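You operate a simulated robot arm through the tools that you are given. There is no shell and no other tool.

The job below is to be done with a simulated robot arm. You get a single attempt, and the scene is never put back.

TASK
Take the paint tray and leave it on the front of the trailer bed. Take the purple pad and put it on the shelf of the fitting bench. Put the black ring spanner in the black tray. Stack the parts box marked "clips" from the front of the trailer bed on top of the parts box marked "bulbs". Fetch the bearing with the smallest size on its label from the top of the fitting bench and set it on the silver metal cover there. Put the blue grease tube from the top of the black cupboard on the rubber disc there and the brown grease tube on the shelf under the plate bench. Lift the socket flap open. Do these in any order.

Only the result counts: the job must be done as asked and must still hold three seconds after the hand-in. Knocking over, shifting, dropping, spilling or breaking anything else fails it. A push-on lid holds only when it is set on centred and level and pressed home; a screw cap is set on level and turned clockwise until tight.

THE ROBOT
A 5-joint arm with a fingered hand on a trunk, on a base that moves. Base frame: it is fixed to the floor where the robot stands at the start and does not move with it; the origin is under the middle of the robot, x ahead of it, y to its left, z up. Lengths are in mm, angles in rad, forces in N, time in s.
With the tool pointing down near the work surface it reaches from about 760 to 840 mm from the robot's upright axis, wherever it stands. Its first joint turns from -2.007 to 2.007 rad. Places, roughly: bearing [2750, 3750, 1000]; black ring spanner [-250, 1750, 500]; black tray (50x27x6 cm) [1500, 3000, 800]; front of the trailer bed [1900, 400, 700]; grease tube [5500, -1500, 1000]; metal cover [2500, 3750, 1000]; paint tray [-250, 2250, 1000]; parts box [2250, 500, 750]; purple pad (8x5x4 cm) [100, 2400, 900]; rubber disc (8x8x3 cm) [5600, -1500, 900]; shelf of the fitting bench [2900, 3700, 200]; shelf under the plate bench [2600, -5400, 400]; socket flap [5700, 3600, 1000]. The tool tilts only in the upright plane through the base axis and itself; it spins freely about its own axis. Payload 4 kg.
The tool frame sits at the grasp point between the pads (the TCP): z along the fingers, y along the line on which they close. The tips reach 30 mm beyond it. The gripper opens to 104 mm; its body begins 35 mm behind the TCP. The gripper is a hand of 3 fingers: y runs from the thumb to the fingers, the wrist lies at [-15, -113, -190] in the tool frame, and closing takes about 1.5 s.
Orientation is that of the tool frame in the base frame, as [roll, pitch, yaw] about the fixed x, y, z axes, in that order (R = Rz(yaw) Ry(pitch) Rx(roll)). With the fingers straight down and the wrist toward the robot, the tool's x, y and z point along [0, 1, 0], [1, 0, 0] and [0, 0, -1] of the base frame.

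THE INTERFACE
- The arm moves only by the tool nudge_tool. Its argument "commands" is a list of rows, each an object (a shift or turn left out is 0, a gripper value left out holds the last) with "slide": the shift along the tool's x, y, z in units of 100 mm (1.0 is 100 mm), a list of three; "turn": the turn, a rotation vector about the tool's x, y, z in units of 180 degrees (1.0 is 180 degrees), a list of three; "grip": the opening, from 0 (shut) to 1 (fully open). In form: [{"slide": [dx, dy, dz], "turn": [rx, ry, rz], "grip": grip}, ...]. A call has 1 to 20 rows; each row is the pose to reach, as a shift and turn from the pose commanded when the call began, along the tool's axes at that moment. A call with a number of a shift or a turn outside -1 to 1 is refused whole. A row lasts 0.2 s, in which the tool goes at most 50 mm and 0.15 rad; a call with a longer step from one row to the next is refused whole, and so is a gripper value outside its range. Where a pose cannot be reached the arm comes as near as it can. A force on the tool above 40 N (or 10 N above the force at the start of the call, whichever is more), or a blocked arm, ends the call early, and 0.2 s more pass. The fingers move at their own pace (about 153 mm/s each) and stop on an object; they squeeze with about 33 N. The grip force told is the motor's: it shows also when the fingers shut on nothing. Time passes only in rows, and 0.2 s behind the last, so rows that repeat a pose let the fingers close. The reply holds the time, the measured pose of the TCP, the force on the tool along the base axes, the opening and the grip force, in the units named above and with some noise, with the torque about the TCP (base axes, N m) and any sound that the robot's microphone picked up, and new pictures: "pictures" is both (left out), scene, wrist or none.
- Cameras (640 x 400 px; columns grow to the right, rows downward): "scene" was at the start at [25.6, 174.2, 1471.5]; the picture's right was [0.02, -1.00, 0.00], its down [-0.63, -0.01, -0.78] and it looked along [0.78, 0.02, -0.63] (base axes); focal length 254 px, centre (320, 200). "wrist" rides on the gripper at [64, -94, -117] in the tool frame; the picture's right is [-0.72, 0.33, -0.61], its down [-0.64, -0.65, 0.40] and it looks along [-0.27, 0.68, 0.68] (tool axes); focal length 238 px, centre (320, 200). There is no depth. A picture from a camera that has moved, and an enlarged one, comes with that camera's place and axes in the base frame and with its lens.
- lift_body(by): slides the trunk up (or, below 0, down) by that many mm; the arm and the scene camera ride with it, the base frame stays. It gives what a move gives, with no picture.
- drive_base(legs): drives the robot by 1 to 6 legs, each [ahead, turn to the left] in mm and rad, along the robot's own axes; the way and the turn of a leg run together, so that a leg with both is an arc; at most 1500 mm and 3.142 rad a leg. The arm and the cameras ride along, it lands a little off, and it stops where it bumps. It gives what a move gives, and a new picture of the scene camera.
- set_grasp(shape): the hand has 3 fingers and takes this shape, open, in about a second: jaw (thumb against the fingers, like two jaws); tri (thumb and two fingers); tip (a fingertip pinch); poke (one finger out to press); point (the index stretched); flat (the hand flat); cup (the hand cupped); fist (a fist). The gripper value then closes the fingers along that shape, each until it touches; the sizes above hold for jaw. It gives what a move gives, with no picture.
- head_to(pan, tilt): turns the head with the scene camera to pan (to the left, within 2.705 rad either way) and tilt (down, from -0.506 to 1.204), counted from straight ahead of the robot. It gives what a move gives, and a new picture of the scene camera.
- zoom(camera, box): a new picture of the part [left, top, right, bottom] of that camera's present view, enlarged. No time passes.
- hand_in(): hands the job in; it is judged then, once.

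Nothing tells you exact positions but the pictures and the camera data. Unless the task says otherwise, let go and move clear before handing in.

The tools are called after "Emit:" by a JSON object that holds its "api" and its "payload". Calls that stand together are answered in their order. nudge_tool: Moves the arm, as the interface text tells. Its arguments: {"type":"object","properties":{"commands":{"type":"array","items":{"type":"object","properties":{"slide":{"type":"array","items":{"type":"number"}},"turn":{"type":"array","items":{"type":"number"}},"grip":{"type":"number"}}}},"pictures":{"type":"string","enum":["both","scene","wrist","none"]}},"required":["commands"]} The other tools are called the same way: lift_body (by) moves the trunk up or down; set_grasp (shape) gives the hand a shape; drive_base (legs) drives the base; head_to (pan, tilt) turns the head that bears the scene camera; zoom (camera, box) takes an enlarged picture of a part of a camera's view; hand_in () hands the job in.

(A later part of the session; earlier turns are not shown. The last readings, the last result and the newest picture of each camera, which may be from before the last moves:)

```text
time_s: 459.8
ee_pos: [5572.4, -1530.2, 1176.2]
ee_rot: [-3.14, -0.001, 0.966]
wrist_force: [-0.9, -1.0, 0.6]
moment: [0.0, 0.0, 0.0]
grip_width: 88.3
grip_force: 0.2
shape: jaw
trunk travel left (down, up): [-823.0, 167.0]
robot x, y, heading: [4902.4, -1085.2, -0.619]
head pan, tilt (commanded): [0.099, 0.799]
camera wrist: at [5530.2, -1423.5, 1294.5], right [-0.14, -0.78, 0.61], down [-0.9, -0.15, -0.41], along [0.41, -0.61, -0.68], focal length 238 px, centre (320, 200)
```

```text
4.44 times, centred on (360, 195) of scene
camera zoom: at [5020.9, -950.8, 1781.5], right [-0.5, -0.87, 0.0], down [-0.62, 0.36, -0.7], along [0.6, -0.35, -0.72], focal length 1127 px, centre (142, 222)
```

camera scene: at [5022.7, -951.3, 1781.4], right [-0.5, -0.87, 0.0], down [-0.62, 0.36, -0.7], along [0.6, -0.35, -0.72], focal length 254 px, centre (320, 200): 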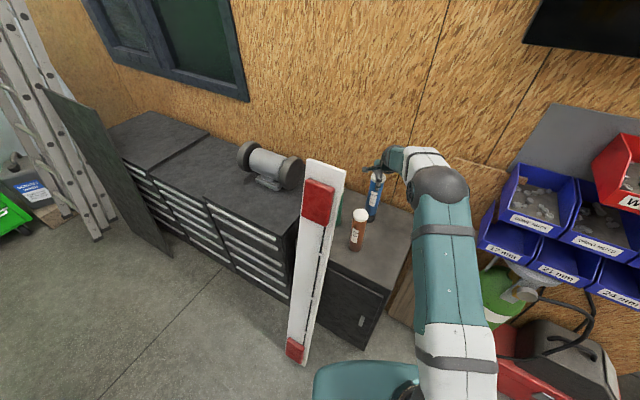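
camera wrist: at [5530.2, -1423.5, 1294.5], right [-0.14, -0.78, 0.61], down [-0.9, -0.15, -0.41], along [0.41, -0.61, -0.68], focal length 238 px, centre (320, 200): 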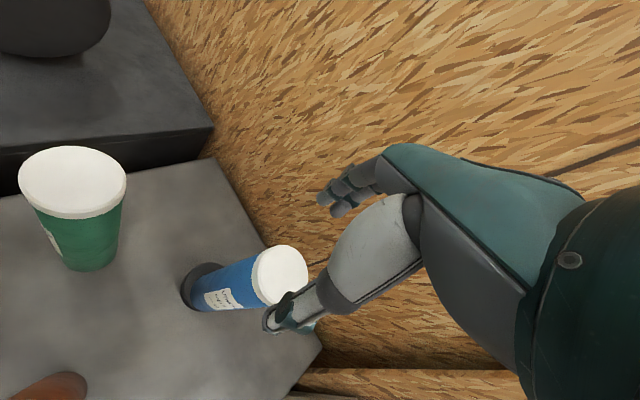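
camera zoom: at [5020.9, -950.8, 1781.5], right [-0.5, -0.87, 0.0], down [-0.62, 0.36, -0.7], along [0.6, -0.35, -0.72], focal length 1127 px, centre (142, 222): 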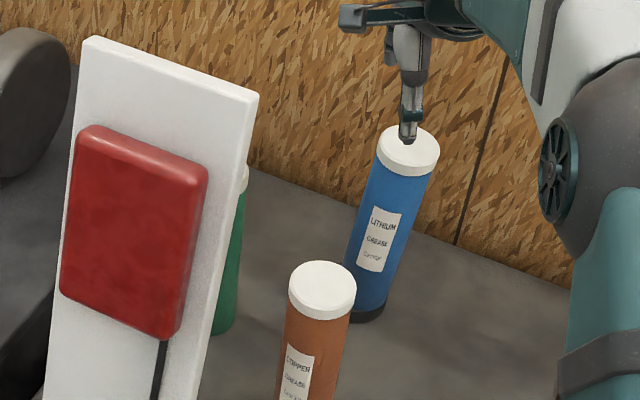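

The blue tube stands on the disc. For the brown tube I'll raise up, swing slightly left and back the base off so it comes to a comfortable reach.

Emit:
{"api": "lift_body", "payload": {"by": 110}}

Emit:
{"api": "drive_base", "payload": {"legs": [[0, 0.1], [-165, 0]]}}

Emit:
{"api": "nudge_tool", "payload": {"commands": [{"slide": [0, 0, 0], "grip": 0.8}, {"slide": [0, 0, 0], "grip": 0.8}], "pictures": "wrist"}}

Emit:
{"api": "zoom", "payload": {"camera": "scene", "box": [280, 110, 440, 250]}}

```text
time_s: 461.2
ee_pos: [5571.8, -1528.9, 1286.2]
ee_rot: [-3.138, -0.003, 0.965]
wrist_force: [0.1, -0.3, 1.0]
moment: [-0.01, 0.01, 0.01]
grip_width: 88.3
grip_force: 0.1
shape: jaw
trunk travel left (down, up): [-933.0, 57.0]
robot x, y, heading: [4897.6, -1085.8, -0.617]
head pan, tilt (commanded): [0.099, 0.799]
```

```text
time_s: 463.2
ee_pos: [5468.7, -1378.1, 1286.1]
ee_rot: [-3.139, -0.002, 1.064]
wrist_force: [-0.6, -0.7, 0.7]
moment: [0.01, 0.0, -0.01]
grip_width: 88.3
grip_force: 0.0
shape: jaw
trunk travel left (down, up): [-933.0, 57.0]
robot x, y, heading: [4753.6, -1002.4, -0.523]
head pan, tilt (commanded): [0.099, 0.799]
camera scene: at [4861.5, -855.8, 1891.5], right [-0.41, -0.91, 0.0], down [-0.65, 0.29, -0.7], along [0.64, -0.29, -0.72], focal length 254 px, centre (320, 200)
```

scene: 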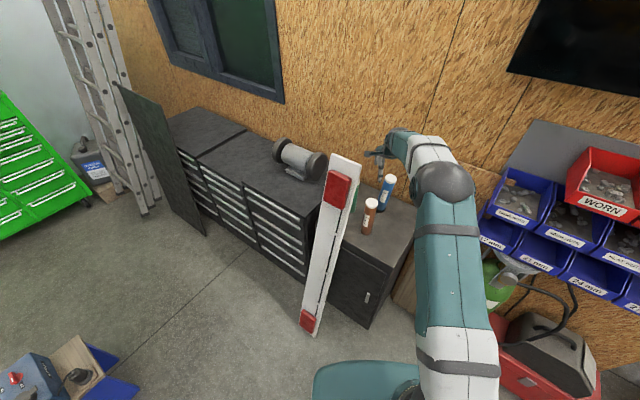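

```text
time_s: 463.8
ee_pos: [5468.2, -1376.9, 1286.2]
ee_rot: [-3.141, -0.003, 1.066]
wrist_force: [0.7, -0.1, 0.6]
moment: [-0.02, 0.02, -0.04]
grip_width: 83.6
grip_force: 0.0
shape: jaw
trunk travel left (down, up): [-933.0, 57.0]
robot x, y, heading: [4753.6, -1005.8, -0.522]
head pan, tilt (commanded): [0.099, 0.799]
camera wrist: at [5416.3, -1275.9, 1404.1], right [-0.06, -0.79, 0.61], down [-0.88, -0.24, -0.4], along [0.47, -0.56, -0.68], focal length 238 px, centre (320, 200)
```

wrist: 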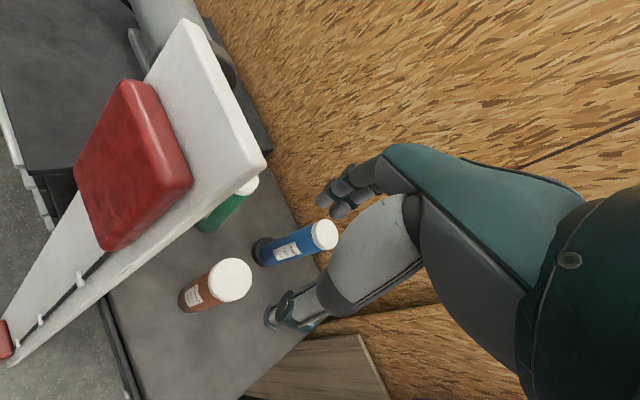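

```text
2.86 times, centred on (360, 180) of scene
camera zoom: at [4862.3, -856.6, 1891.5], right [-0.41, -0.91, 0.0], down [-0.65, 0.29, -0.7], along [0.64, -0.29, -0.72], focal length 725 px, centre (206, 257)
```

zoom: 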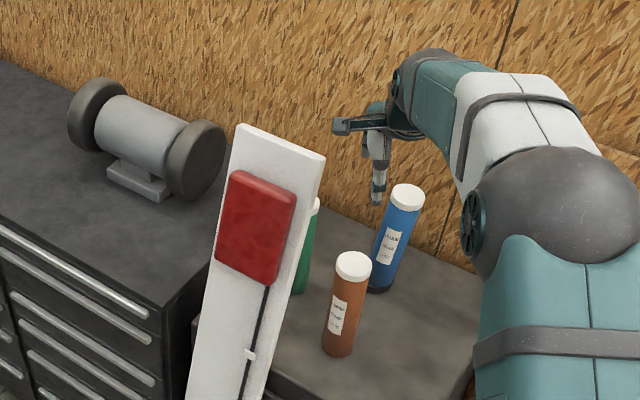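

The brown cap is at about (5474,-1383). I'll correct 7 mm, lower and grip it.

Emit:
{"api": "lift_body", "payload": {"by": -145}}

Emit:
{"api": "nudge_tool", "payload": {"commands": [{"slide": [-0.02, 0.04, 0]}, {"slide": [-0.02, 0.07, 0]}], "pictures": "wrist"}}

Emit:
{"api": "zoom", "payload": {"camera": "scene", "box": [300, 130, 440, 260]}}

```text
time_s: 465.5
ee_pos: [5468.0, -1378.2, 1141.2]
ee_rot: [-3.14, -0.003, 1.065]
wrist_force: [0.5, 0.3, 0.6]
moment: [0.05, 0.01, -0.04]
grip_width: 83.4
grip_force: 0.0
shape: jaw
trunk travel left (down, up): [-788.0, 202.0]
robot x, y, heading: [4756.9, -1004.5, -0.523]
head pan, tilt (commanded): [0.099, 0.799]
```

```text
time_s: 466.1
ee_pos: [5474.5, -1381.3, 1140.9]
ee_rot: [-3.138, -0.005, 1.064]
wrist_force: [-0.4, 1.3, 0.9]
moment: [-0.01, 0.02, -0.01]
grip_width: 83.2
grip_force: 0.2
shape: jaw
trunk travel left (down, up): [-788.0, 202.0]
robot x, y, heading: [4756.8, -1007.4, -0.526]
head pan, tilt (commanded): [0.099, 0.799]
camera wrist: at [5422.0, -1280.1, 1259.0], right [-0.06, -0.79, 0.61], down [-0.88, -0.24, -0.4], along [0.47, -0.56, -0.68], focal length 238 px, centre (320, 200)
```

wrist: 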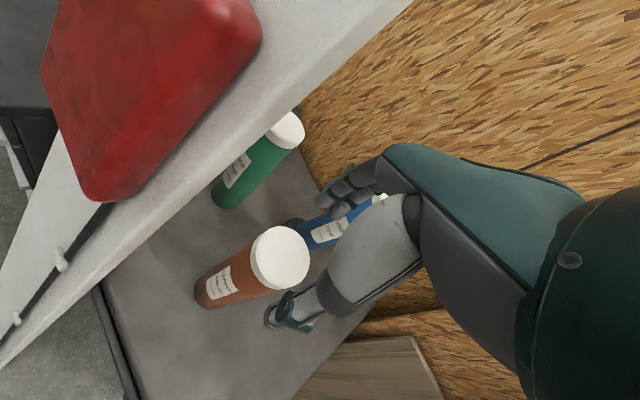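

```text
3.08 times, centred on (370, 195) of scene
camera zoom: at [4862.9, -856.8, 1746.5], right [-0.41, -0.91, 0.0], down [-0.65, 0.29, -0.7], along [0.64, -0.29, -0.72], focal length 780 px, centre (166, 215)
```

zoom: 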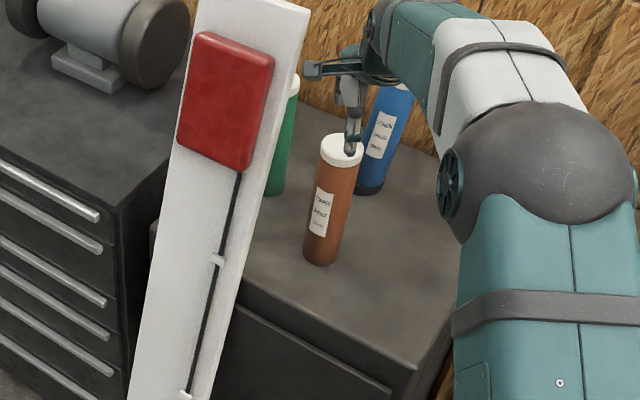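

The light board is a few centimetres to the left of the hand. I'll descend in two stages, watching forces.

Emit:
{"api": "nudge_tool", "payload": {"commands": [{"slide": [0, 0, 0.2]}, {"slide": [0, 0, 0.4]}], "pictures": "both"}}

Emit:
{"api": "zoom", "payload": {"camera": "scene", "box": [300, 130, 440, 260]}}

```text
time_s: 466.7
ee_pos: [5475.3, -1382.6, 1100.9]
ee_rot: [-3.138, -0.005, 1.064]
wrist_force: [0.0, 0.5, -0.2]
moment: [-0.04, -0.03, 0.04]
grip_width: 83.5
grip_force: 0.1
shape: jaw
trunk travel left (down, up): [-788.0, 202.0]
robot x, y, heading: [4753.4, -1002.6, -0.522]
head pan, tilt (commanded): [0.099, 0.799]
camera scene: at [4863.0, -857.0, 1746.5], right [-0.41, -0.91, 0.0], down [-0.65, 0.29, -0.7], along [0.64, -0.29, -0.72], focal length 254 px, centre (320, 200)
camera wrist: at [5423.5, -1280.5, 1218.9], right [-0.06, -0.79, 0.61], down [-0.88, -0.24, -0.4], along [0.47, -0.56, -0.68], focal length 238 px, centre (320, 200)
```

scene: 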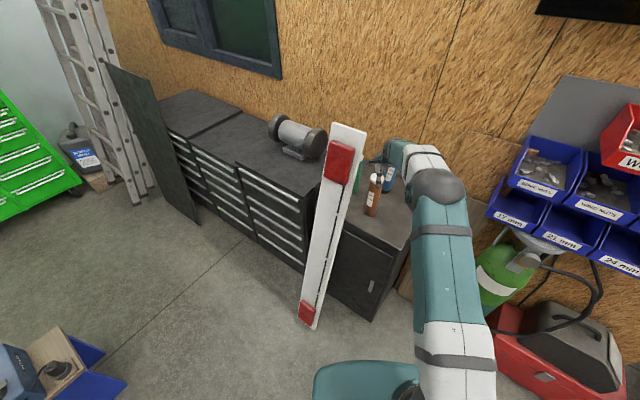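
wrist: 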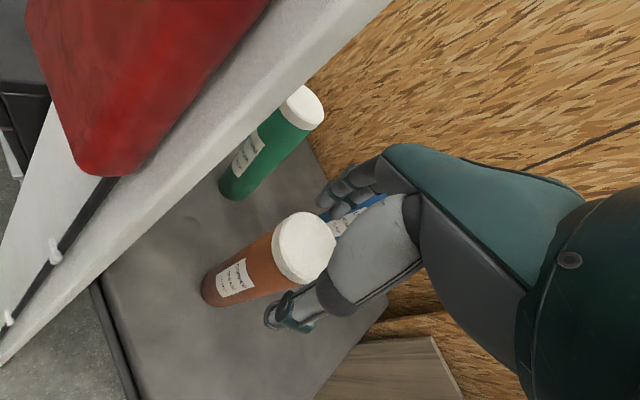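

```text
3.08 times, centred on (370, 195) of scene
camera zoom: at [4863.0, -857.0, 1746.5], right [-0.41, -0.91, 0.0], down [-0.65, 0.29, -0.7], along [0.64, -0.29, -0.72], focal length 780 px, centre (166, 215)
```

zoom: 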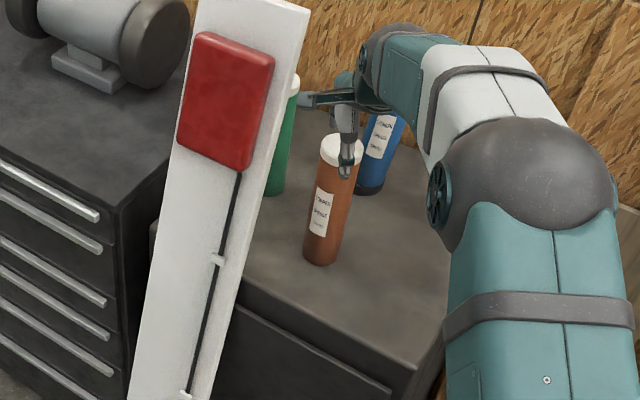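

Emit:
{"api": "nudge_tool", "payload": {"commands": [{"slide": [0, 0, 0.2]}, {"slide": [0, 0, 0.44]}], "pictures": "none"}}

Emit:
{"api": "nudge_tool", "payload": {"commands": [{"grip": 0.7}, {"grip": 0.6}, {"grip": 0.5}, {"grip": 0.3}, {"grip": 0.1}, {"grip": 0}, {"grip": 0}, {"grip": 0}, {"grip": 0}], "pictures": "wrist"}}

Emit:
{"api": "zoom", "payload": {"camera": "scene", "box": [300, 130, 440, 260]}}

```text
time_s: 467.3
ee_pos: [5473.7, -1382.3, 1055.3]
ee_rot: [-3.139, -0.002, 1.066]
wrist_force: [-0.5, 0.0, -0.5]
moment: [0.01, 0.0, -0.02]
grip_width: 83.6
grip_force: 0.1
shape: jaw
trunk travel left (down, up): [-788.0, 202.0]
robot x, y, heading: [4752.3, -1002.0, -0.525]
head pan, tilt (commanded): [0.099, 0.799]
```

```text
time_s: 469.3
ee_pos: [5473.5, -1382.5, 1056.3]
ee_rot: [-3.139, -0.002, 1.064]
wrist_force: [0.2, 0.3, 0.0]
moment: [-0.06, -0.09, 0.01]
grip_width: 46.2
grip_force: 33.9
shape: jaw
trunk travel left (down, up): [-788.0, 202.0]
robot x, y, heading: [4755.4, -997.9, -0.522]
head pan, tilt (commanded): [0.099, 0.799]
camera wrist: at [5421.2, -1281.0, 1174.3], right [-0.06, -0.79, 0.61], down [-0.88, -0.24, -0.4], along [0.47, -0.56, -0.68], focal length 238 px, centre (320, 200)
```

wrist: 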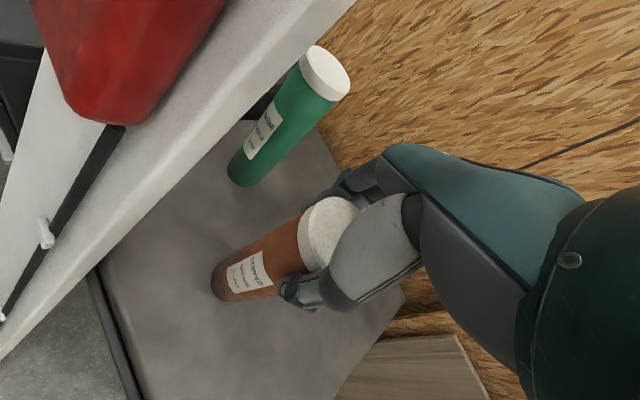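

```text
3.08 times, centred on (370, 195) of scene
camera zoom: at [4863.1, -857.0, 1746.5], right [-0.41, -0.91, 0.0], down [-0.65, 0.29, -0.7], along [0.64, -0.29, -0.72], focal length 780 px, centre (166, 215)
```

zoom: 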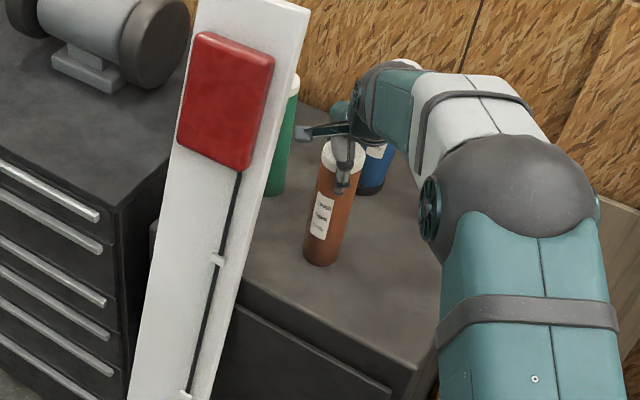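

The brown tube is gripped. I'll lift it out, back off, and look along the route to the plate bench.

Emit:
{"api": "lift_body", "payload": {"by": 190}}

Emit:
{"api": "drive_base", "payload": {"legs": [[-200, 0]]}}

Emit:
{"api": "head_to", "payload": {"pan": -1.9, "tilt": 0.5}}

Emit:
{"api": "head_to", "payload": {"pan": -2.5, "tilt": 0.5}}

```text
time_s: 471.4
ee_pos: [5472.7, -1382.7, 1246.9]
ee_rot: [-3.138, -0.003, 1.066]
wrist_force: [1.0, 0.0, -4.6]
moment: [0.02, 0.0, 0.0]
grip_width: 46.3
grip_force: 33.3
shape: jaw
trunk travel left (down, up): [-978.0, 12.0]
robot x, y, heading: [4755.5, -1002.3, -0.523]
head pan, tilt (commanded): [0.099, 0.799]
```

```text
time_s: 473.0
ee_pos: [5301.5, -1280.7, 1244.8]
ee_rot: [-3.137, -0.001, 1.065]
wrist_force: [0.3, 0.5, -4.2]
moment: [-0.03, 0.06, 0.03]
grip_width: 46.3
grip_force: 33.2
shape: jaw
trunk travel left (down, up): [-978.0, 12.0]
robot x, y, heading: [4582.8, -904.2, -0.518]
head pan, tilt (commanded): [0.099, 0.799]
camera scene: at [4690.1, -757.7, 1936.5], right [-0.41, -0.91, 0.0], down [-0.65, 0.29, -0.7], along [0.64, -0.28, -0.72], focal length 254 px, centre (320, 200)
```

scene: 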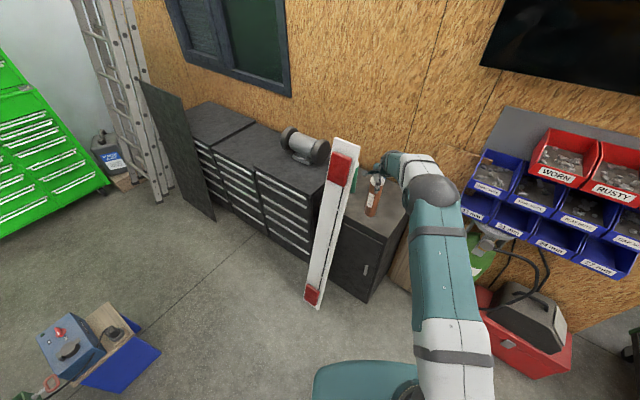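

```text
time_s: 474.9
ee_pos: [5302.4, -1280.9, 1245.3]
ee_rot: [-3.138, -0.002, 1.066]
wrist_force: [0.5, -0.2, -4.6]
moment: [0.02, 0.0, 0.02]
grip_width: 46.1
grip_force: 32.8
shape: jaw
trunk travel left (down, up): [-978.0, 12.0]
robot x, y, heading: [4579.2, -906.6, -0.52]
head pan, tilt (commanded): [-1.901, 0.499]
camera scene: at [4549.0, -785.5, 1962.5], right [-0.66, 0.75, 0.0], down [0.36, 0.32, -0.88], along [-0.66, -0.58, -0.48], focal length 254 px, centre (320, 200)
```

scene: 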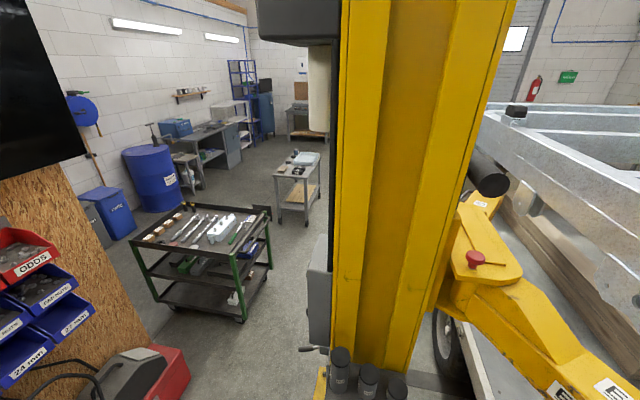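

```text
time_s: 475.9
ee_pos: [5302.5, -1282.0, 1246.7]
ee_rot: [-3.136, -0.002, 1.066]
wrist_force: [0.1, 0.2, -4.5]
moment: [-0.01, -0.02, 0.01]
grip_width: 45.9
grip_force: 33.0
shape: jaw
trunk travel left (down, up): [-978.0, 12.0]
robot x, y, heading: [4588.3, -904.3, -0.519]
head pan, tilt (commanded): [-2.499, 0.499]
camera scene: at [4527.0, -736.7, 1962.5], right [-0.12, 0.99, 0.0], down [0.47, 0.06, -0.88], along [-0.87, -0.11, -0.48], focal length 254 px, centre (320, 200)
```

scene: 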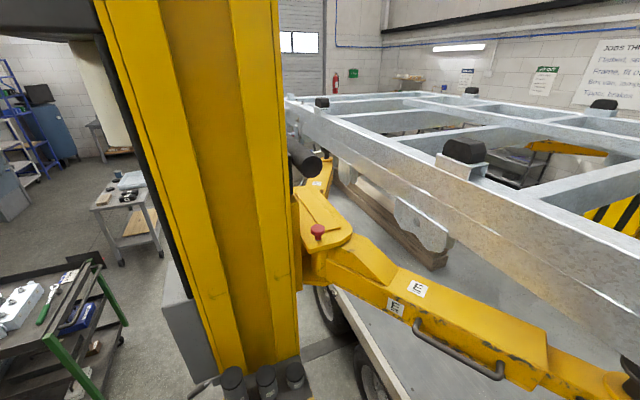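

The yellow post is close on one side and a tool trolley on the other; the gap between them is about 770 mm. I'll move to the middle of that gap before heading through.

Emit:
{"api": "drive_base", "payload": {"legs": [[0, -1.077], [520, 0]]}}

Emit:
{"api": "head_to", "payload": {"pan": -1.0, "tilt": 0.7}}

Emit:
{"api": "head_to", "payload": {"pan": -0.6, "tilt": 0.7}}

```text
time_s: 481.0
ee_pos: [4574.3, -2102.1, 1241.2]
ee_rot: [-3.118, 0.006, -0.002]
wrist_force: [-9.1, 16.9, 3.1]
moment: [-1.45, -1.75, 2.04]
grip_width: 45.4
grip_force: 33.2
shape: jaw
trunk travel left (down, up): [-978.0, 12.0]
robot x, y, heading: [4571.8, -1303.6, -1.599]
head pan, tilt (commanded): [-2.499, 0.499]
stopped in leg 2: the force on the tool passed its limit at 140 N (the readings are from after the stop); the commanded pose is now the measured one
camera scene: at [4690.7, -1166.5, 1962.1], right [0.82, 0.58, 0.0], down [0.28, -0.39, -0.88], along [-0.51, 0.72, -0.48], focal length 254 px, centre (320, 200)
```

scene: 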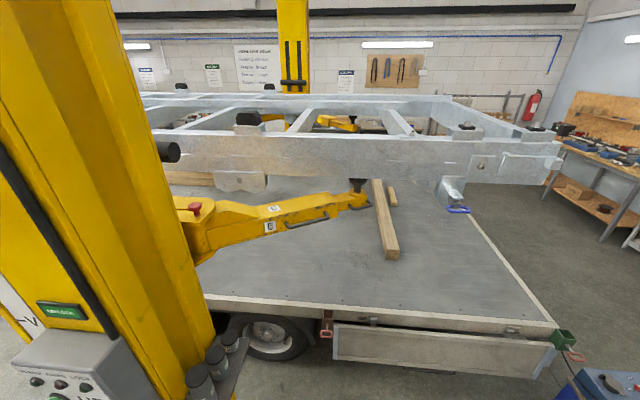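

```text
time_s: 482.6
ee_pos: [4575.1, -2102.2, 1240.1]
ee_rot: [-3.116, 0.003, 0.0]
wrist_force: [-13.1, 24.2, -7.4]
moment: [-3.45, -1.42, 2.97]
grip_width: 45.4
grip_force: 32.5
shape: jaw
trunk travel left (down, up): [-978.0, 12.0]
robot x, y, heading: [4571.9, -1300.4, -1.591]
head pan, tilt (commanded): [-1.0, 0.7]
camera scene: at [4668.5, -1284.5, 1944.8], right [-0.52, 0.86, 0.0], down [0.55, 0.33, -0.76], along [-0.65, -0.4, -0.64], focal length 254 px, centre (320, 200)
```

scene: 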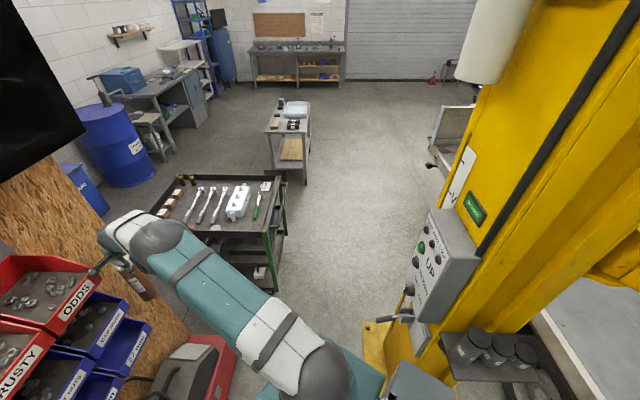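

```text
time_s: 483.5
ee_pos: [4574.8, -2102.7, 1239.9]
ee_rot: [-3.117, 0.004, 0.0]
wrist_force: [-14.2, 27.4, -12.6]
moment: [-4.19, -1.12, 3.2]
grip_width: 45.7
grip_force: 32.7
shape: jaw
trunk travel left (down, up): [-978.0, 12.0]
robot x, y, heading: [4568.1, -1306.3, -1.599]
head pan, tilt (commanded): [-0.6, 0.7]
camera scene: at [4691.3, -1309.3, 1945.0], right [-0.81, 0.59, 0.0], down [0.38, 0.52, -0.77], along [-0.45, -0.62, -0.64], focal length 254 px, centre (320, 200)
```

scene: 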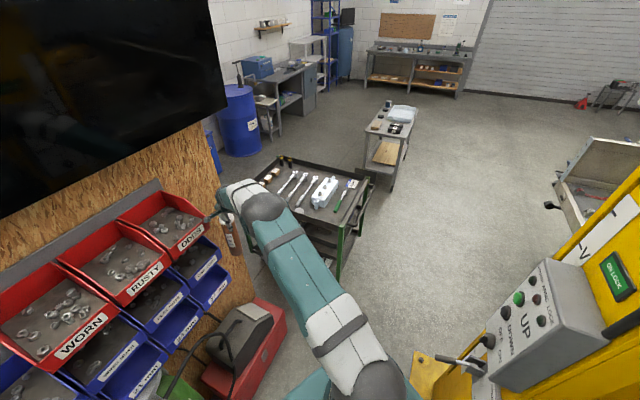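

The tool bumped something by the wall bins. I'll back straight off and check for any damage.

Emit:
{"api": "drive_base", "payload": {"legs": [[-90, 0]]}}

Emit:
{"api": "nudge_tool", "payload": {"commands": [{"slide": [0, 0, 0]}], "pictures": "both"}}

Emit:
{"api": "zoom", "payload": {"camera": "scene", "box": [80, 140, 320, 290]}}

```text
time_s: 484.6
ee_pos: [4578.7, -2016.3, 1239.9]
ee_rot: [-3.114, 0.005, -0.002]
wrist_force: [0.1, 1.2, -3.8]
moment: [0.01, -0.01, 0.03]
grip_width: 45.6
grip_force: 32.9
shape: jaw
trunk travel left (down, up): [-978.0, 12.0]
robot x, y, heading: [4572.7, -1211.3, -1.596]
head pan, tilt (commanded): [-0.6, 0.7]
camera scene: at [4696.1, -1224.7, 1944.9], right [-0.81, 0.58, 0.0], down [0.38, 0.52, -0.77], along [-0.45, -0.62, -0.64], focal length 254 px, centre (320, 200)
```

scene: 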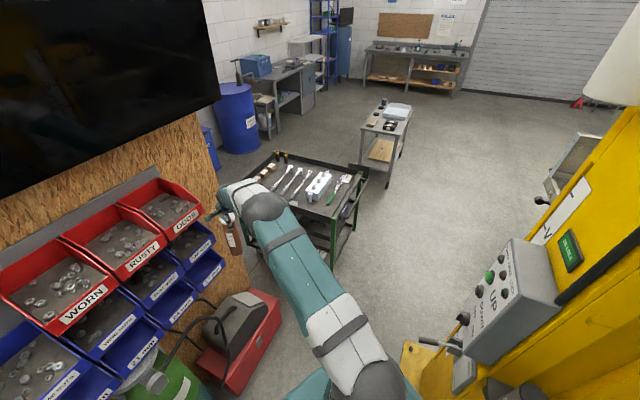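

```text
time_s: 485.0
ee_pos: [4579.2, -2019.2, 1236.5]
ee_rot: [-3.115, 0.005, -0.002]
wrist_force: [0.3, -0.7, -4.5]
moment: [0.01, 0.02, 0.0]
grip_width: 45.6
grip_force: 32.7
shape: jaw
trunk travel left (down, up): [-978.0, 12.0]
robot x, y, heading: [4573.7, -1214.0, -1.594]
head pan, tilt (commanded): [-0.6, 0.7]
camera scene: at [4697.5, -1228.8, 1944.7], right [-0.81, 0.58, 0.0], down [0.38, 0.52, -0.76], along [-0.45, -0.62, -0.64], focal length 254 px, centre (320, 200)
camera wrist: at [4643.3, -1928.4, 1356.9], right [-0.72, -0.34, 0.61], down [-0.64, 0.66, -0.38], along [-0.27, -0.66, -0.7], focal length 238 px, centre (320, 200)
```

scene: 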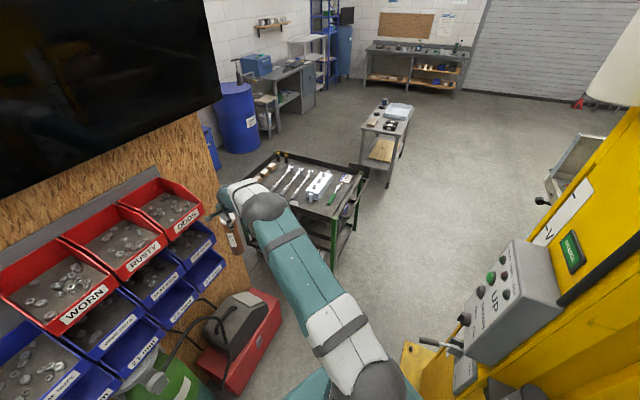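
wrist: 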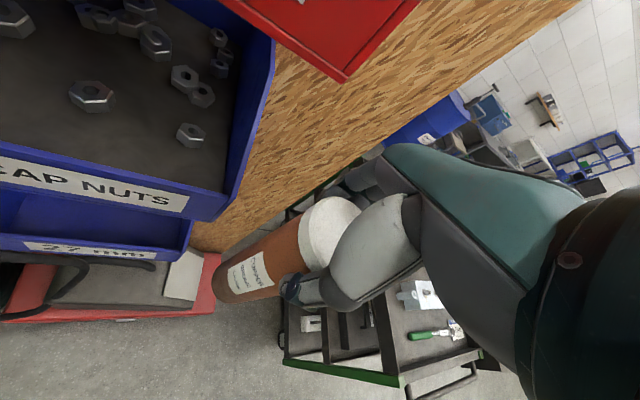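

```text
2.67 times, centred on (200, 215) of scene
camera zoom: at [4697.5, -1228.8, 1944.7], right [-0.81, 0.58, 0.0], down [0.38, 0.52, -0.76], along [-0.45, -0.62, -0.64], focal length 676 px, centre (640, 160)
```

zoom: 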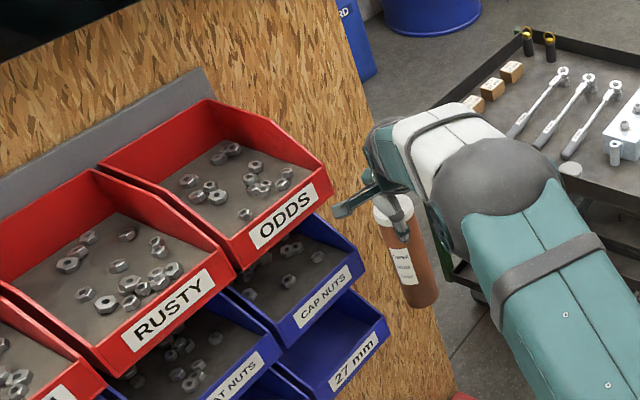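

No visible damage: bins and tube look intact and the force is gone. I'll tuck the arm in before threading the gap this time.

Emit:
{"api": "nudge_tool", "payload": {"commands": [{"slide": [0, -0.48, 0]}, {"slide": [0, -0.96, 0]}], "pictures": "none"}}

Emit:
{"api": "nudge_tool", "payload": {"commands": [{"slide": [0, -0.48, 0]}, {"slide": [0, -0.96, 0]}], "pictures": "none"}}

Emit:
{"api": "nudge_tool", "payload": {"commands": [{"slide": [0, -0.48, 0]}, {"slide": [0, -0.96, 0]}], "pictures": "wrist"}}

```text
time_s: 485.6
ee_pos: [4578.6, -1919.9, 1240.1]
ee_rot: [-3.119, 0.006, -0.002]
wrist_force: [0.2, 0.7, -4.4]
moment: [0.02, 0.0, -0.01]
grip_width: 45.6
grip_force: 32.5
shape: jaw
trunk travel left (down, up): [-978.0, 12.0]
robot x, y, heading: [4571.2, -1214.5, -1.594]
head pan, tilt (commanded): [-0.6, 0.7]
```

```text
time_s: 486.2
ee_pos: [4580.4, -1824.7, 1243.0]
ee_rot: [-3.116, 0.008, -0.002]
wrist_force: [-0.1, 0.3, -4.1]
moment: [0.01, 0.01, 0.03]
grip_width: 45.4
grip_force: 32.8
shape: jaw
trunk travel left (down, up): [-978.0, 12.0]
robot x, y, heading: [4567.8, -1212.0, -1.594]
head pan, tilt (commanded): [-0.6, 0.7]
```

```text
time_s: 486.8
ee_pos: [4579.0, -1729.3, 1247.1]
ee_rot: [-3.117, 0.009, -0.003]
wrist_force: [0.1, 1.1, -4.9]
moment: [0.01, -0.02, 0.03]
grip_width: 45.4
grip_force: 33.2
shape: jaw
trunk travel left (down, up): [-978.0, 12.0]
robot x, y, heading: [4573.8, -1214.8, -1.595]
head pan, tilt (commanded): [-0.6, 0.7]
camera wrist: at [4644.1, -1638.1, 1365.5], right [-0.71, -0.34, 0.61], down [-0.64, 0.67, -0.38], along [-0.28, -0.67, -0.69], focal length 238 px, centre (320, 200)
```

wrist: 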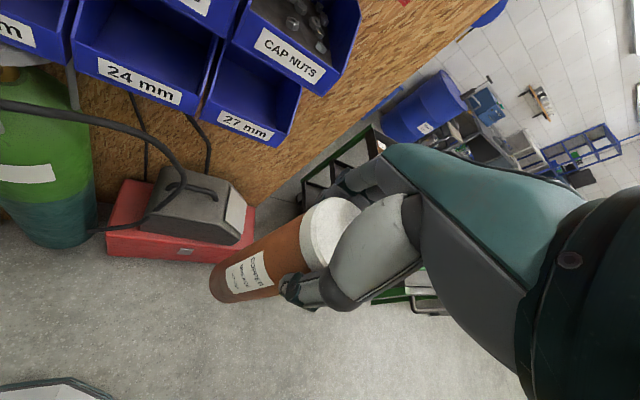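

Emit:
{"api": "drive_base", "payload": {"legs": [[195, 0], [0, -1.023]]}}

Emit:
{"api": "head_to", "payload": {"pan": 0.0, "tilt": 0.8}}

Emit:
{"api": "head_to", "payload": {"pan": -0.7, "tilt": 0.9}}

```text
time_s: 490.9
ee_pos: [4135.9, -1695.4, 1245.0]
ee_rot: [-3.114, 0.009, -1.004]
wrist_force: [0.7, 0.3, -4.0]
moment: [0.02, -0.01, -0.01]
grip_width: 45.1
grip_force: 32.9
shape: jaw
trunk travel left (down, up): [-978.0, 12.0]
robot x, y, heading: [4569.2, -1410.9, -2.591]
head pan, tilt (commanded): [-0.6, 0.7]
camera scene: at [4624.3, -1524.0, 1944.7], right [0.05, 1.0, 0.0], down [0.64, -0.03, -0.76], along [-0.76, 0.04, -0.64], focal length 254 px, centre (320, 200)
```

scene: 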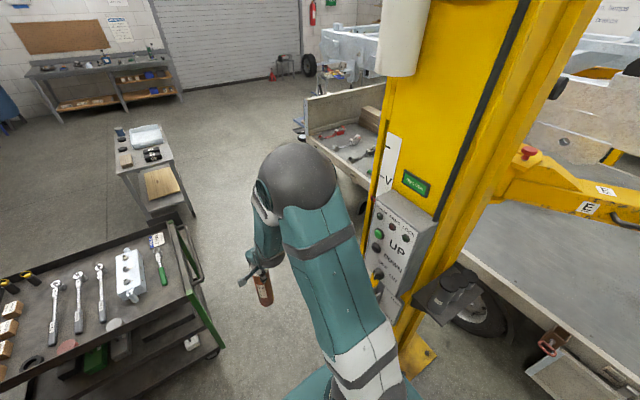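

```text
time_s: 491.9
ee_pos: [4136.7, -1694.5, 1244.7]
ee_rot: [-3.116, 0.009, -1.003]
wrist_force: [0.3, -0.2, -4.7]
moment: [-0.04, 0.04, 0.0]
grip_width: 45.0
grip_force: 33.0
shape: jaw
trunk travel left (down, up): [-978.0, 12.0]
robot x, y, heading: [4569.0, -1413.4, -2.598]
head pan, tilt (commanded): [0.0, 0.799]
camera scene: at [4640.2, -1570.4, 1936.5], right [-0.52, 0.85, 0.0], down [0.61, 0.37, -0.7], along [-0.6, -0.36, -0.72], focal length 254 px, centre (320, 200)
```

scene: 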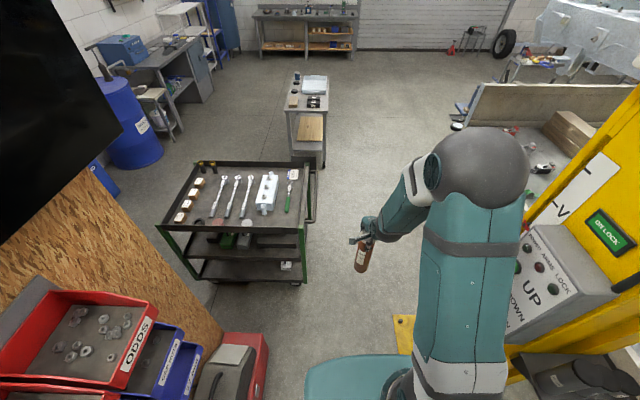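

```text
time_s: 493.0
ee_pos: [4136.1, -1695.8, 1246.4]
ee_rot: [-3.115, 0.009, -1.003]
wrist_force: [-0.5, -0.3, -4.1]
moment: [0.04, -0.04, 0.0]
grip_width: 45.1
grip_force: 33.3
shape: jaw
trunk travel left (down, up): [-978.0, 12.0]
robot x, y, heading: [4566.1, -1408.9, -2.591]
head pan, tilt (commanded): [-0.7, 0.901]
camera scene: at [4634.5, -1517.2, 1928.6], right [0.15, 0.99, 0.0], down [0.77, -0.12, -0.62], along [-0.61, 0.09, -0.78], focal length 254 px, centre (320, 200)
```

scene: 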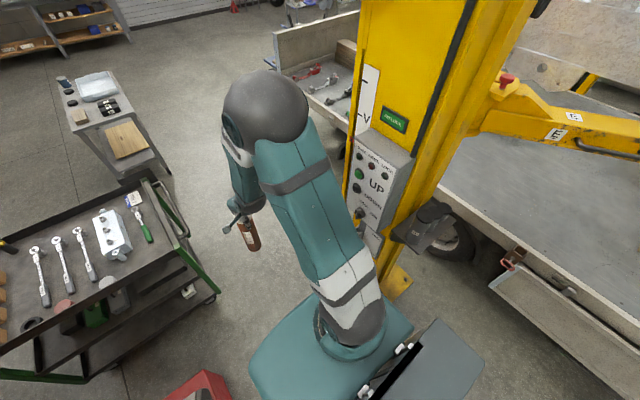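

The gap ahead looks passable: tool trolley to the left, post and control box to the right. I'll correct the heading slightly and go through slowly.

Emit:
{"api": "drive_base", "payload": {"legs": [[0, -0.06], [700, 0]]}}

Emit:
{"api": "drive_base", "payload": {"legs": [[700, 0]]}}

Emit:
{"api": "head_to", "payload": {"pan": 0.3, "tilt": 0.5}}

```text
time_s: 497.3
ee_pos: [3506.0, -2003.3, 1244.8]
ee_rot: [-3.114, 0.008, -1.054]
wrist_force: [-0.1, 0.9, -4.8]
moment: [-0.04, -0.06, -0.01]
grip_width: 45.2
grip_force: 32.9
shape: jaw
trunk travel left (down, up): [-978.0, 12.0]
robot x, y, heading: [3947.5, -1742.7, -2.648]
head pan, tilt (commanded): [-0.7, 0.901]
camera scene: at [4013.1, -1849.8, 1928.6], right [0.2, 0.98, 0.0], down [0.77, -0.16, -0.62], along [-0.61, 0.13, -0.78], focal length 254 px, centre (320, 200)
```

scene: 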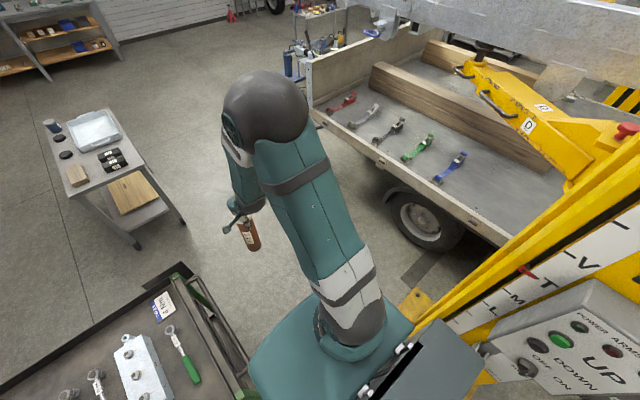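

```text
time_s: 501.1
ee_pos: [2886.4, -2323.9, 1245.0]
ee_rot: [-3.117, 0.009, -1.07]
wrist_force: [-0.4, -0.4, -5.1]
moment: [-0.01, -0.04, 0.03]
grip_width: 45.0
grip_force: 33.1
shape: jaw
trunk travel left (down, up): [-978.0, 12.0]
robot x, y, heading: [3337.9, -2070.1, -2.664]
head pan, tilt (commanded): [-0.7, 0.901]
camera scene: at [3394.9, -2178.7, 1928.6], right [0.22, 0.98, 0.0], down [0.77, -0.17, -0.62], along [-0.61, 0.13, -0.78], focal length 254 px, centre (320, 200)
```

scene: 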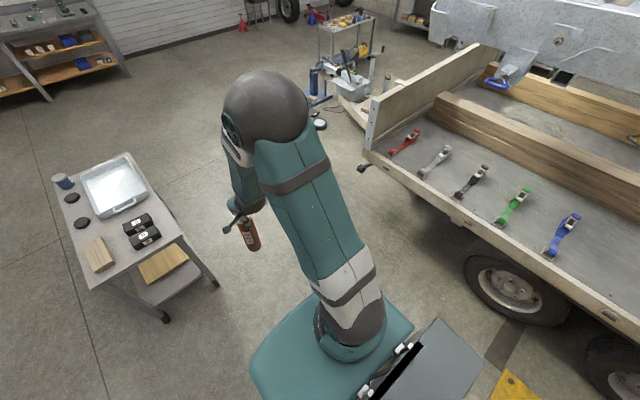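

```text
time_s: 502.4
ee_pos: [2886.2, -2322.4, 1245.8]
ee_rot: [-3.115, 0.009, -1.069]
wrist_force: [1.3, 0.4, -4.1]
moment: [0.03, 0.01, -0.04]
grip_width: 45.3
grip_force: 33.0
shape: jaw
trunk travel left (down, up): [-978.0, 12.0]
robot x, y, heading: [3339.8, -2066.8, -2.656]
head pan, tilt (commanded): [0.3, 0.499]
camera scene: at [3404.5, -2258.8, 1962.4], right [-0.7, 0.71, 0.0], down [0.34, 0.34, -0.88], along [-0.62, -0.62, -0.48], focal length 254 px, centre (320, 200)
```

scene: 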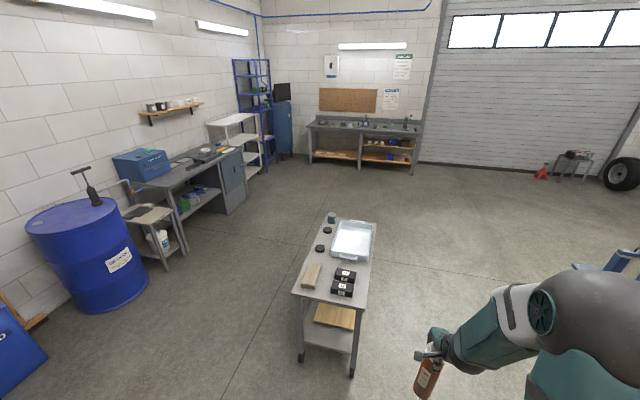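

I've cleared the gap. The plate bench is on the far wall with a lower shelf left of its cabinet; I'll zoom in on it.

Emit:
{"api": "zoom", "payload": {"camera": "scene", "box": [90, 130, 270, 280]}}

```text
2.67 times, centred on (180, 205) of scene
camera zoom: at [3404.5, -2258.8, 1962.4], right [-0.7, 0.71, 0.0], down [0.34, 0.34, -0.88], along [-0.62, -0.62, -0.48], focal length 676 px, centre (693, 187)
```

zoom: 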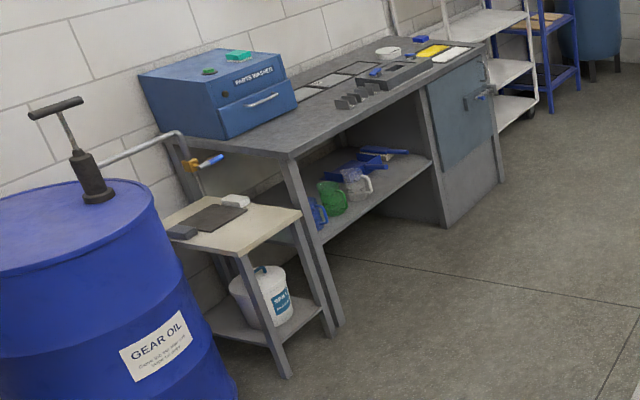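

The shelf under the plate bench holds jugs on the left, free space to the right. I'll pass round the near side of the silver trolley and approach the bench.

Emit:
{"api": "drive_base", "payload": {"legs": [[0, -0.1], [1450, 0], [0, 0.13]]}}

Emit:
{"api": "drive_base", "payload": {"legs": [[950, 0], [0, 1.571]]}}

Emit:
{"api": "head_to", "payload": {"pan": 0.0, "tilt": 0.4}}

```text
time_s: 510.6
ee_pos: [1557.2, -2872.5, 1246.1]
ee_rot: [-3.115, 0.008, -1.042]
wrist_force: [0.2, -0.4, -4.6]
moment: [0.02, -0.03, 0.0]
grip_width: 45.1
grip_force: 32.8
shape: jaw
trunk travel left (down, up): [-978.0, 12.0]
robot x, y, heading: [1996.7, -2601.4, -2.631]
head pan, tilt (commanded): [0.3, 0.499]
camera scene: at [2072.8, -2793.8, 1962.4], right [-0.72, 0.69, 0.0], down [0.33, 0.35, -0.88], along [-0.61, -0.64, -0.48], focal length 254 px, centre (320, 200)
```

scene: 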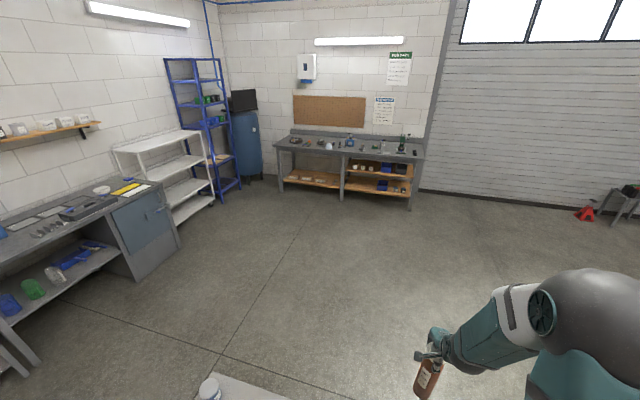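

```text
time_s: 519.3
ee_pos: [1432.5, -3512.3, 1244.9]
ee_rot: [-3.116, 0.008, 0.502]
wrist_force: [0.3, -0.5, -4.0]
moment: [-0.02, -0.01, 0.01]
grip_width: 44.7
grip_force: 33.8
shape: jaw
trunk travel left (down, up): [-978.0, 12.0]
robot x, y, heading: [1172.7, -3065.5, -1.087]
head pan, tilt (commanded): [0.3, 0.499]
camera scene: at [1366.5, -2995.6, 1962.4], right [-0.71, -0.71, 0.0], down [-0.34, 0.34, -0.88], along [0.62, -0.62, -0.48], focal length 254 px, centre (320, 200)
```

scene: 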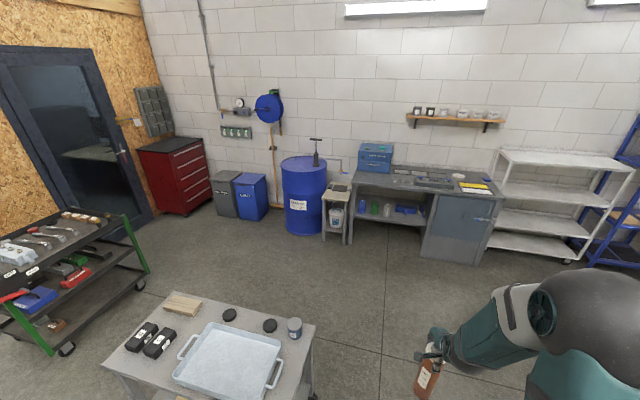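

```text
time_s: 520.1
ee_pos: [1433.1, -3513.4, 1244.8]
ee_rot: [-3.115, 0.008, 0.503]
wrist_force: [-0.1, 0.1, -3.8]
moment: [0.03, 0.0, 0.02]
grip_width: 44.6
grip_force: 33.3
shape: jaw
trunk travel left (down, up): [-978.0, 12.0]
robot x, y, heading: [1178.2, -3062.7, -1.088]
head pan, tilt (commanded): [0.0, 0.4]
camera scene: at [1345.3, -3013.2, 1971.5], right [-0.89, -0.47, 0.0], down [-0.18, 0.34, -0.92], along [0.43, -0.82, -0.39], focal length 254 px, centre (320, 200)
```

scene: 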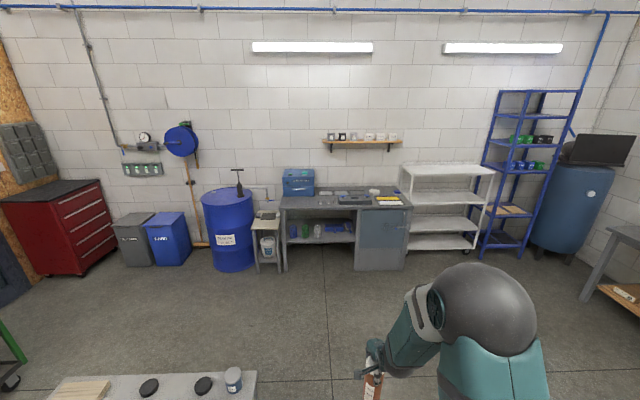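

The bench is straight ahead. I'll drive up to it and lower the trunk for a close look at the shelf.

Emit:
{"api": "drive_base", "payload": {"legs": [[1350, 0], [0, 0.041]]}}

Emit:
{"api": "lift_body", "payload": {"by": -400}}

Emit:
{"api": "head_to", "payload": {"pan": 0.05, "tilt": 0.6}}

Emit:
{"api": "zoom", "payload": {"camera": "scene", "box": [200, 130, 420, 268]}}

```text
time_s: 527.2
ee_pos: [2071.1, -4689.4, 1245.8]
ee_rot: [-3.115, 0.007, 0.542]
wrist_force: [-1.0, -0.3, -4.4]
moment: [0.03, 0.01, 0.0]
grip_width: 44.9
grip_force: 33.5
shape: jaw
trunk travel left (down, up): [-978.0, 12.0]
robot x, y, heading: [1794.5, -4250.5, -1.043]
head pan, tilt (commanded): [0.0, 0.4]
camera scene: at [1963.1, -4193.4, 1971.6], right [-0.87, -0.5, 0.0], down [-0.19, 0.34, -0.92], along [0.46, -0.8, -0.39], focal length 254 px, centre (320, 200)
```

scene: 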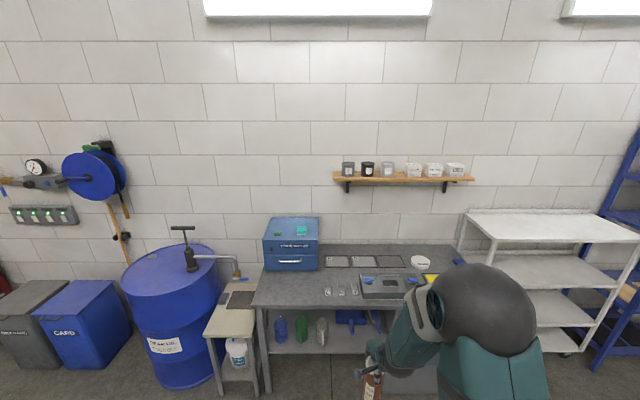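

```text
time_s: 531.1
ee_pos: [2069.9, -4689.6, 846.2]
ee_rot: [-3.114, 0.008, 0.541]
wrist_force: [-0.8, -0.3, -4.2]
moment: [0.01, 0.01, -0.01]
grip_width: 44.9
grip_force: 33.2
shape: jaw
trunk travel left (down, up): [-578.0, 412.0]
robot x, y, heading: [1793.5, -4250.6, -1.046]
head pan, tilt (commanded): [0.0, 0.4]
```

```text
time_s: 531.8
ee_pos: [2070.9, -4689.8, 845.6]
ee_rot: [-3.115, 0.009, 0.543]
wrist_force: [-0.5, 1.0, -4.1]
moment: [0.0, 0.02, -0.01]
grip_width: 44.8
grip_force: 33.3
shape: jaw
trunk travel left (down, up): [-578.0, 412.0]
robot x, y, heading: [1796.3, -4250.7, -1.047]
head pan, tilt (commanded): [0.051, 0.6]
camera scene: at [1965.1, -4187.3, 1553.4], right [-0.84, -0.54, 0.0], down [-0.31, 0.47, -0.83], along [0.45, -0.69, -0.56], focal length 254 px, centre (320, 200)
```

scene: 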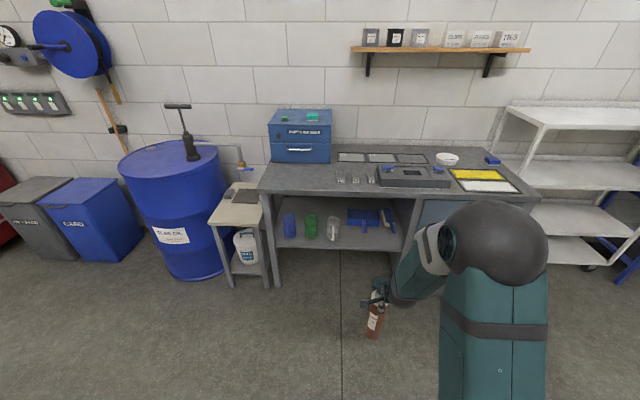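

```text
2.90 times, centred on (310, 199) of scene
camera zoom: at [1965.1, -4187.3, 1553.4], right [-0.84, -0.54, 0.0], down [-0.31, 0.47, -0.83], along [0.45, -0.69, -0.56], focal length 735 px, centre (349, 203)
```

zoom: 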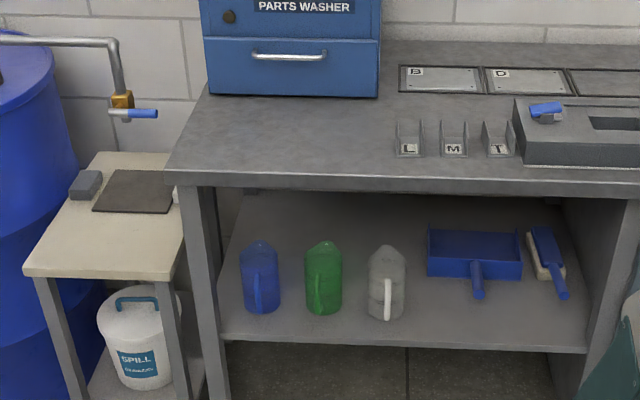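

The strip at the front of the shelf, right of the clear jug, is free. Shelf z≈390 and the bench top's underside is near z≈782, so I'll lean the tool slightly forward to keep the wrist clear of the bench edge. First I'll extend the arm in front of the bench.

Emit:
{"api": "nudge_tool", "payload": {"commands": [{"slide": [0, 0.45, 0], "turn": [-0.015, 0, 0]}, {"slide": [0, 0.92, 0], "turn": [-0.03, 0, 0]}], "pictures": "none"}}

Emit:
{"api": "nudge_tool", "payload": {"commands": [{"slide": [0, 0.45, 0]}, {"slide": [0, 0.92, 0]}], "pictures": "none"}}

Emit:
{"api": "nudge_tool", "payload": {"commands": [{"slide": [0, 0.45, 0]}, {"slide": [0, 0.92, 0]}], "pictures": "wrist"}}

Emit:
{"api": "lift_body", "payload": {"by": -230}}

```text
time_s: 532.4
ee_pos: [2118.6, -4772.0, 844.4]
ee_rot: [3.075, 0.009, 0.539]
wrist_force: [0.6, 0.5, -4.5]
moment: [0.02, -0.03, -0.01]
grip_width: 44.5
grip_force: 33.0
shape: jaw
trunk travel left (down, up): [-578.0, 412.0]
robot x, y, heading: [1792.6, -4248.2, -1.047]
head pan, tilt (commanded): [0.051, 0.6]
```

```text
time_s: 533.0
ee_pos: [2164.7, -4846.6, 849.7]
ee_rot: [3.073, 0.008, 0.542]
wrist_force: [0.7, -0.1, -4.2]
moment: [0.03, 0.04, 0.03]
grip_width: 44.6
grip_force: 32.7
shape: jaw
trunk travel left (down, up): [-578.0, 412.0]
robot x, y, heading: [1800.0, -4245.0, -1.052]
head pan, tilt (commanded): [0.051, 0.6]
```

```text
time_s: 533.6
ee_pos: [2210.3, -4925.6, 856.4]
ee_rot: [3.078, 0.008, 0.542]
wrist_force: [0.2, 1.1, -4.8]
moment: [0.04, 0.0, 0.0]
grip_width: 44.3
grip_force: 33.2
shape: jaw
trunk travel left (down, up): [-578.0, 412.0]
robot x, y, heading: [1794.7, -4251.2, -1.053]
head pan, tilt (commanded): [0.051, 0.6]
camera wrist: at [2214.0, -4805.4, 967.3], right [-0.46, -0.61, 0.64], down [-0.87, 0.2, -0.44], along [0.14, -0.76, -0.63], focal length 238 px, centre (320, 200)
```

wrist: 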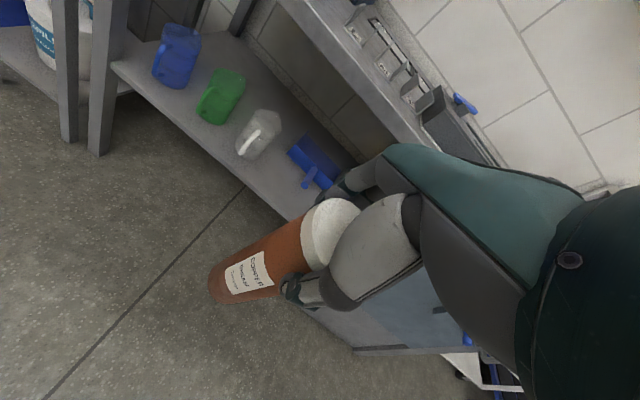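

```text
time_s: 536.0
ee_pos: [2211.2, -4926.3, 628.7]
ee_rot: [3.075, 0.008, 0.541]
wrist_force: [0.2, 0.1, -4.9]
moment: [0.03, 0.03, 0.02]
grip_width: 44.5
grip_force: 32.5
shape: jaw
trunk travel left (down, up): [-348.0, 642.0]
robot x, y, heading: [1799.4, -4249.8, -1.05]
head pan, tilt (commanded): [0.051, 0.6]
```

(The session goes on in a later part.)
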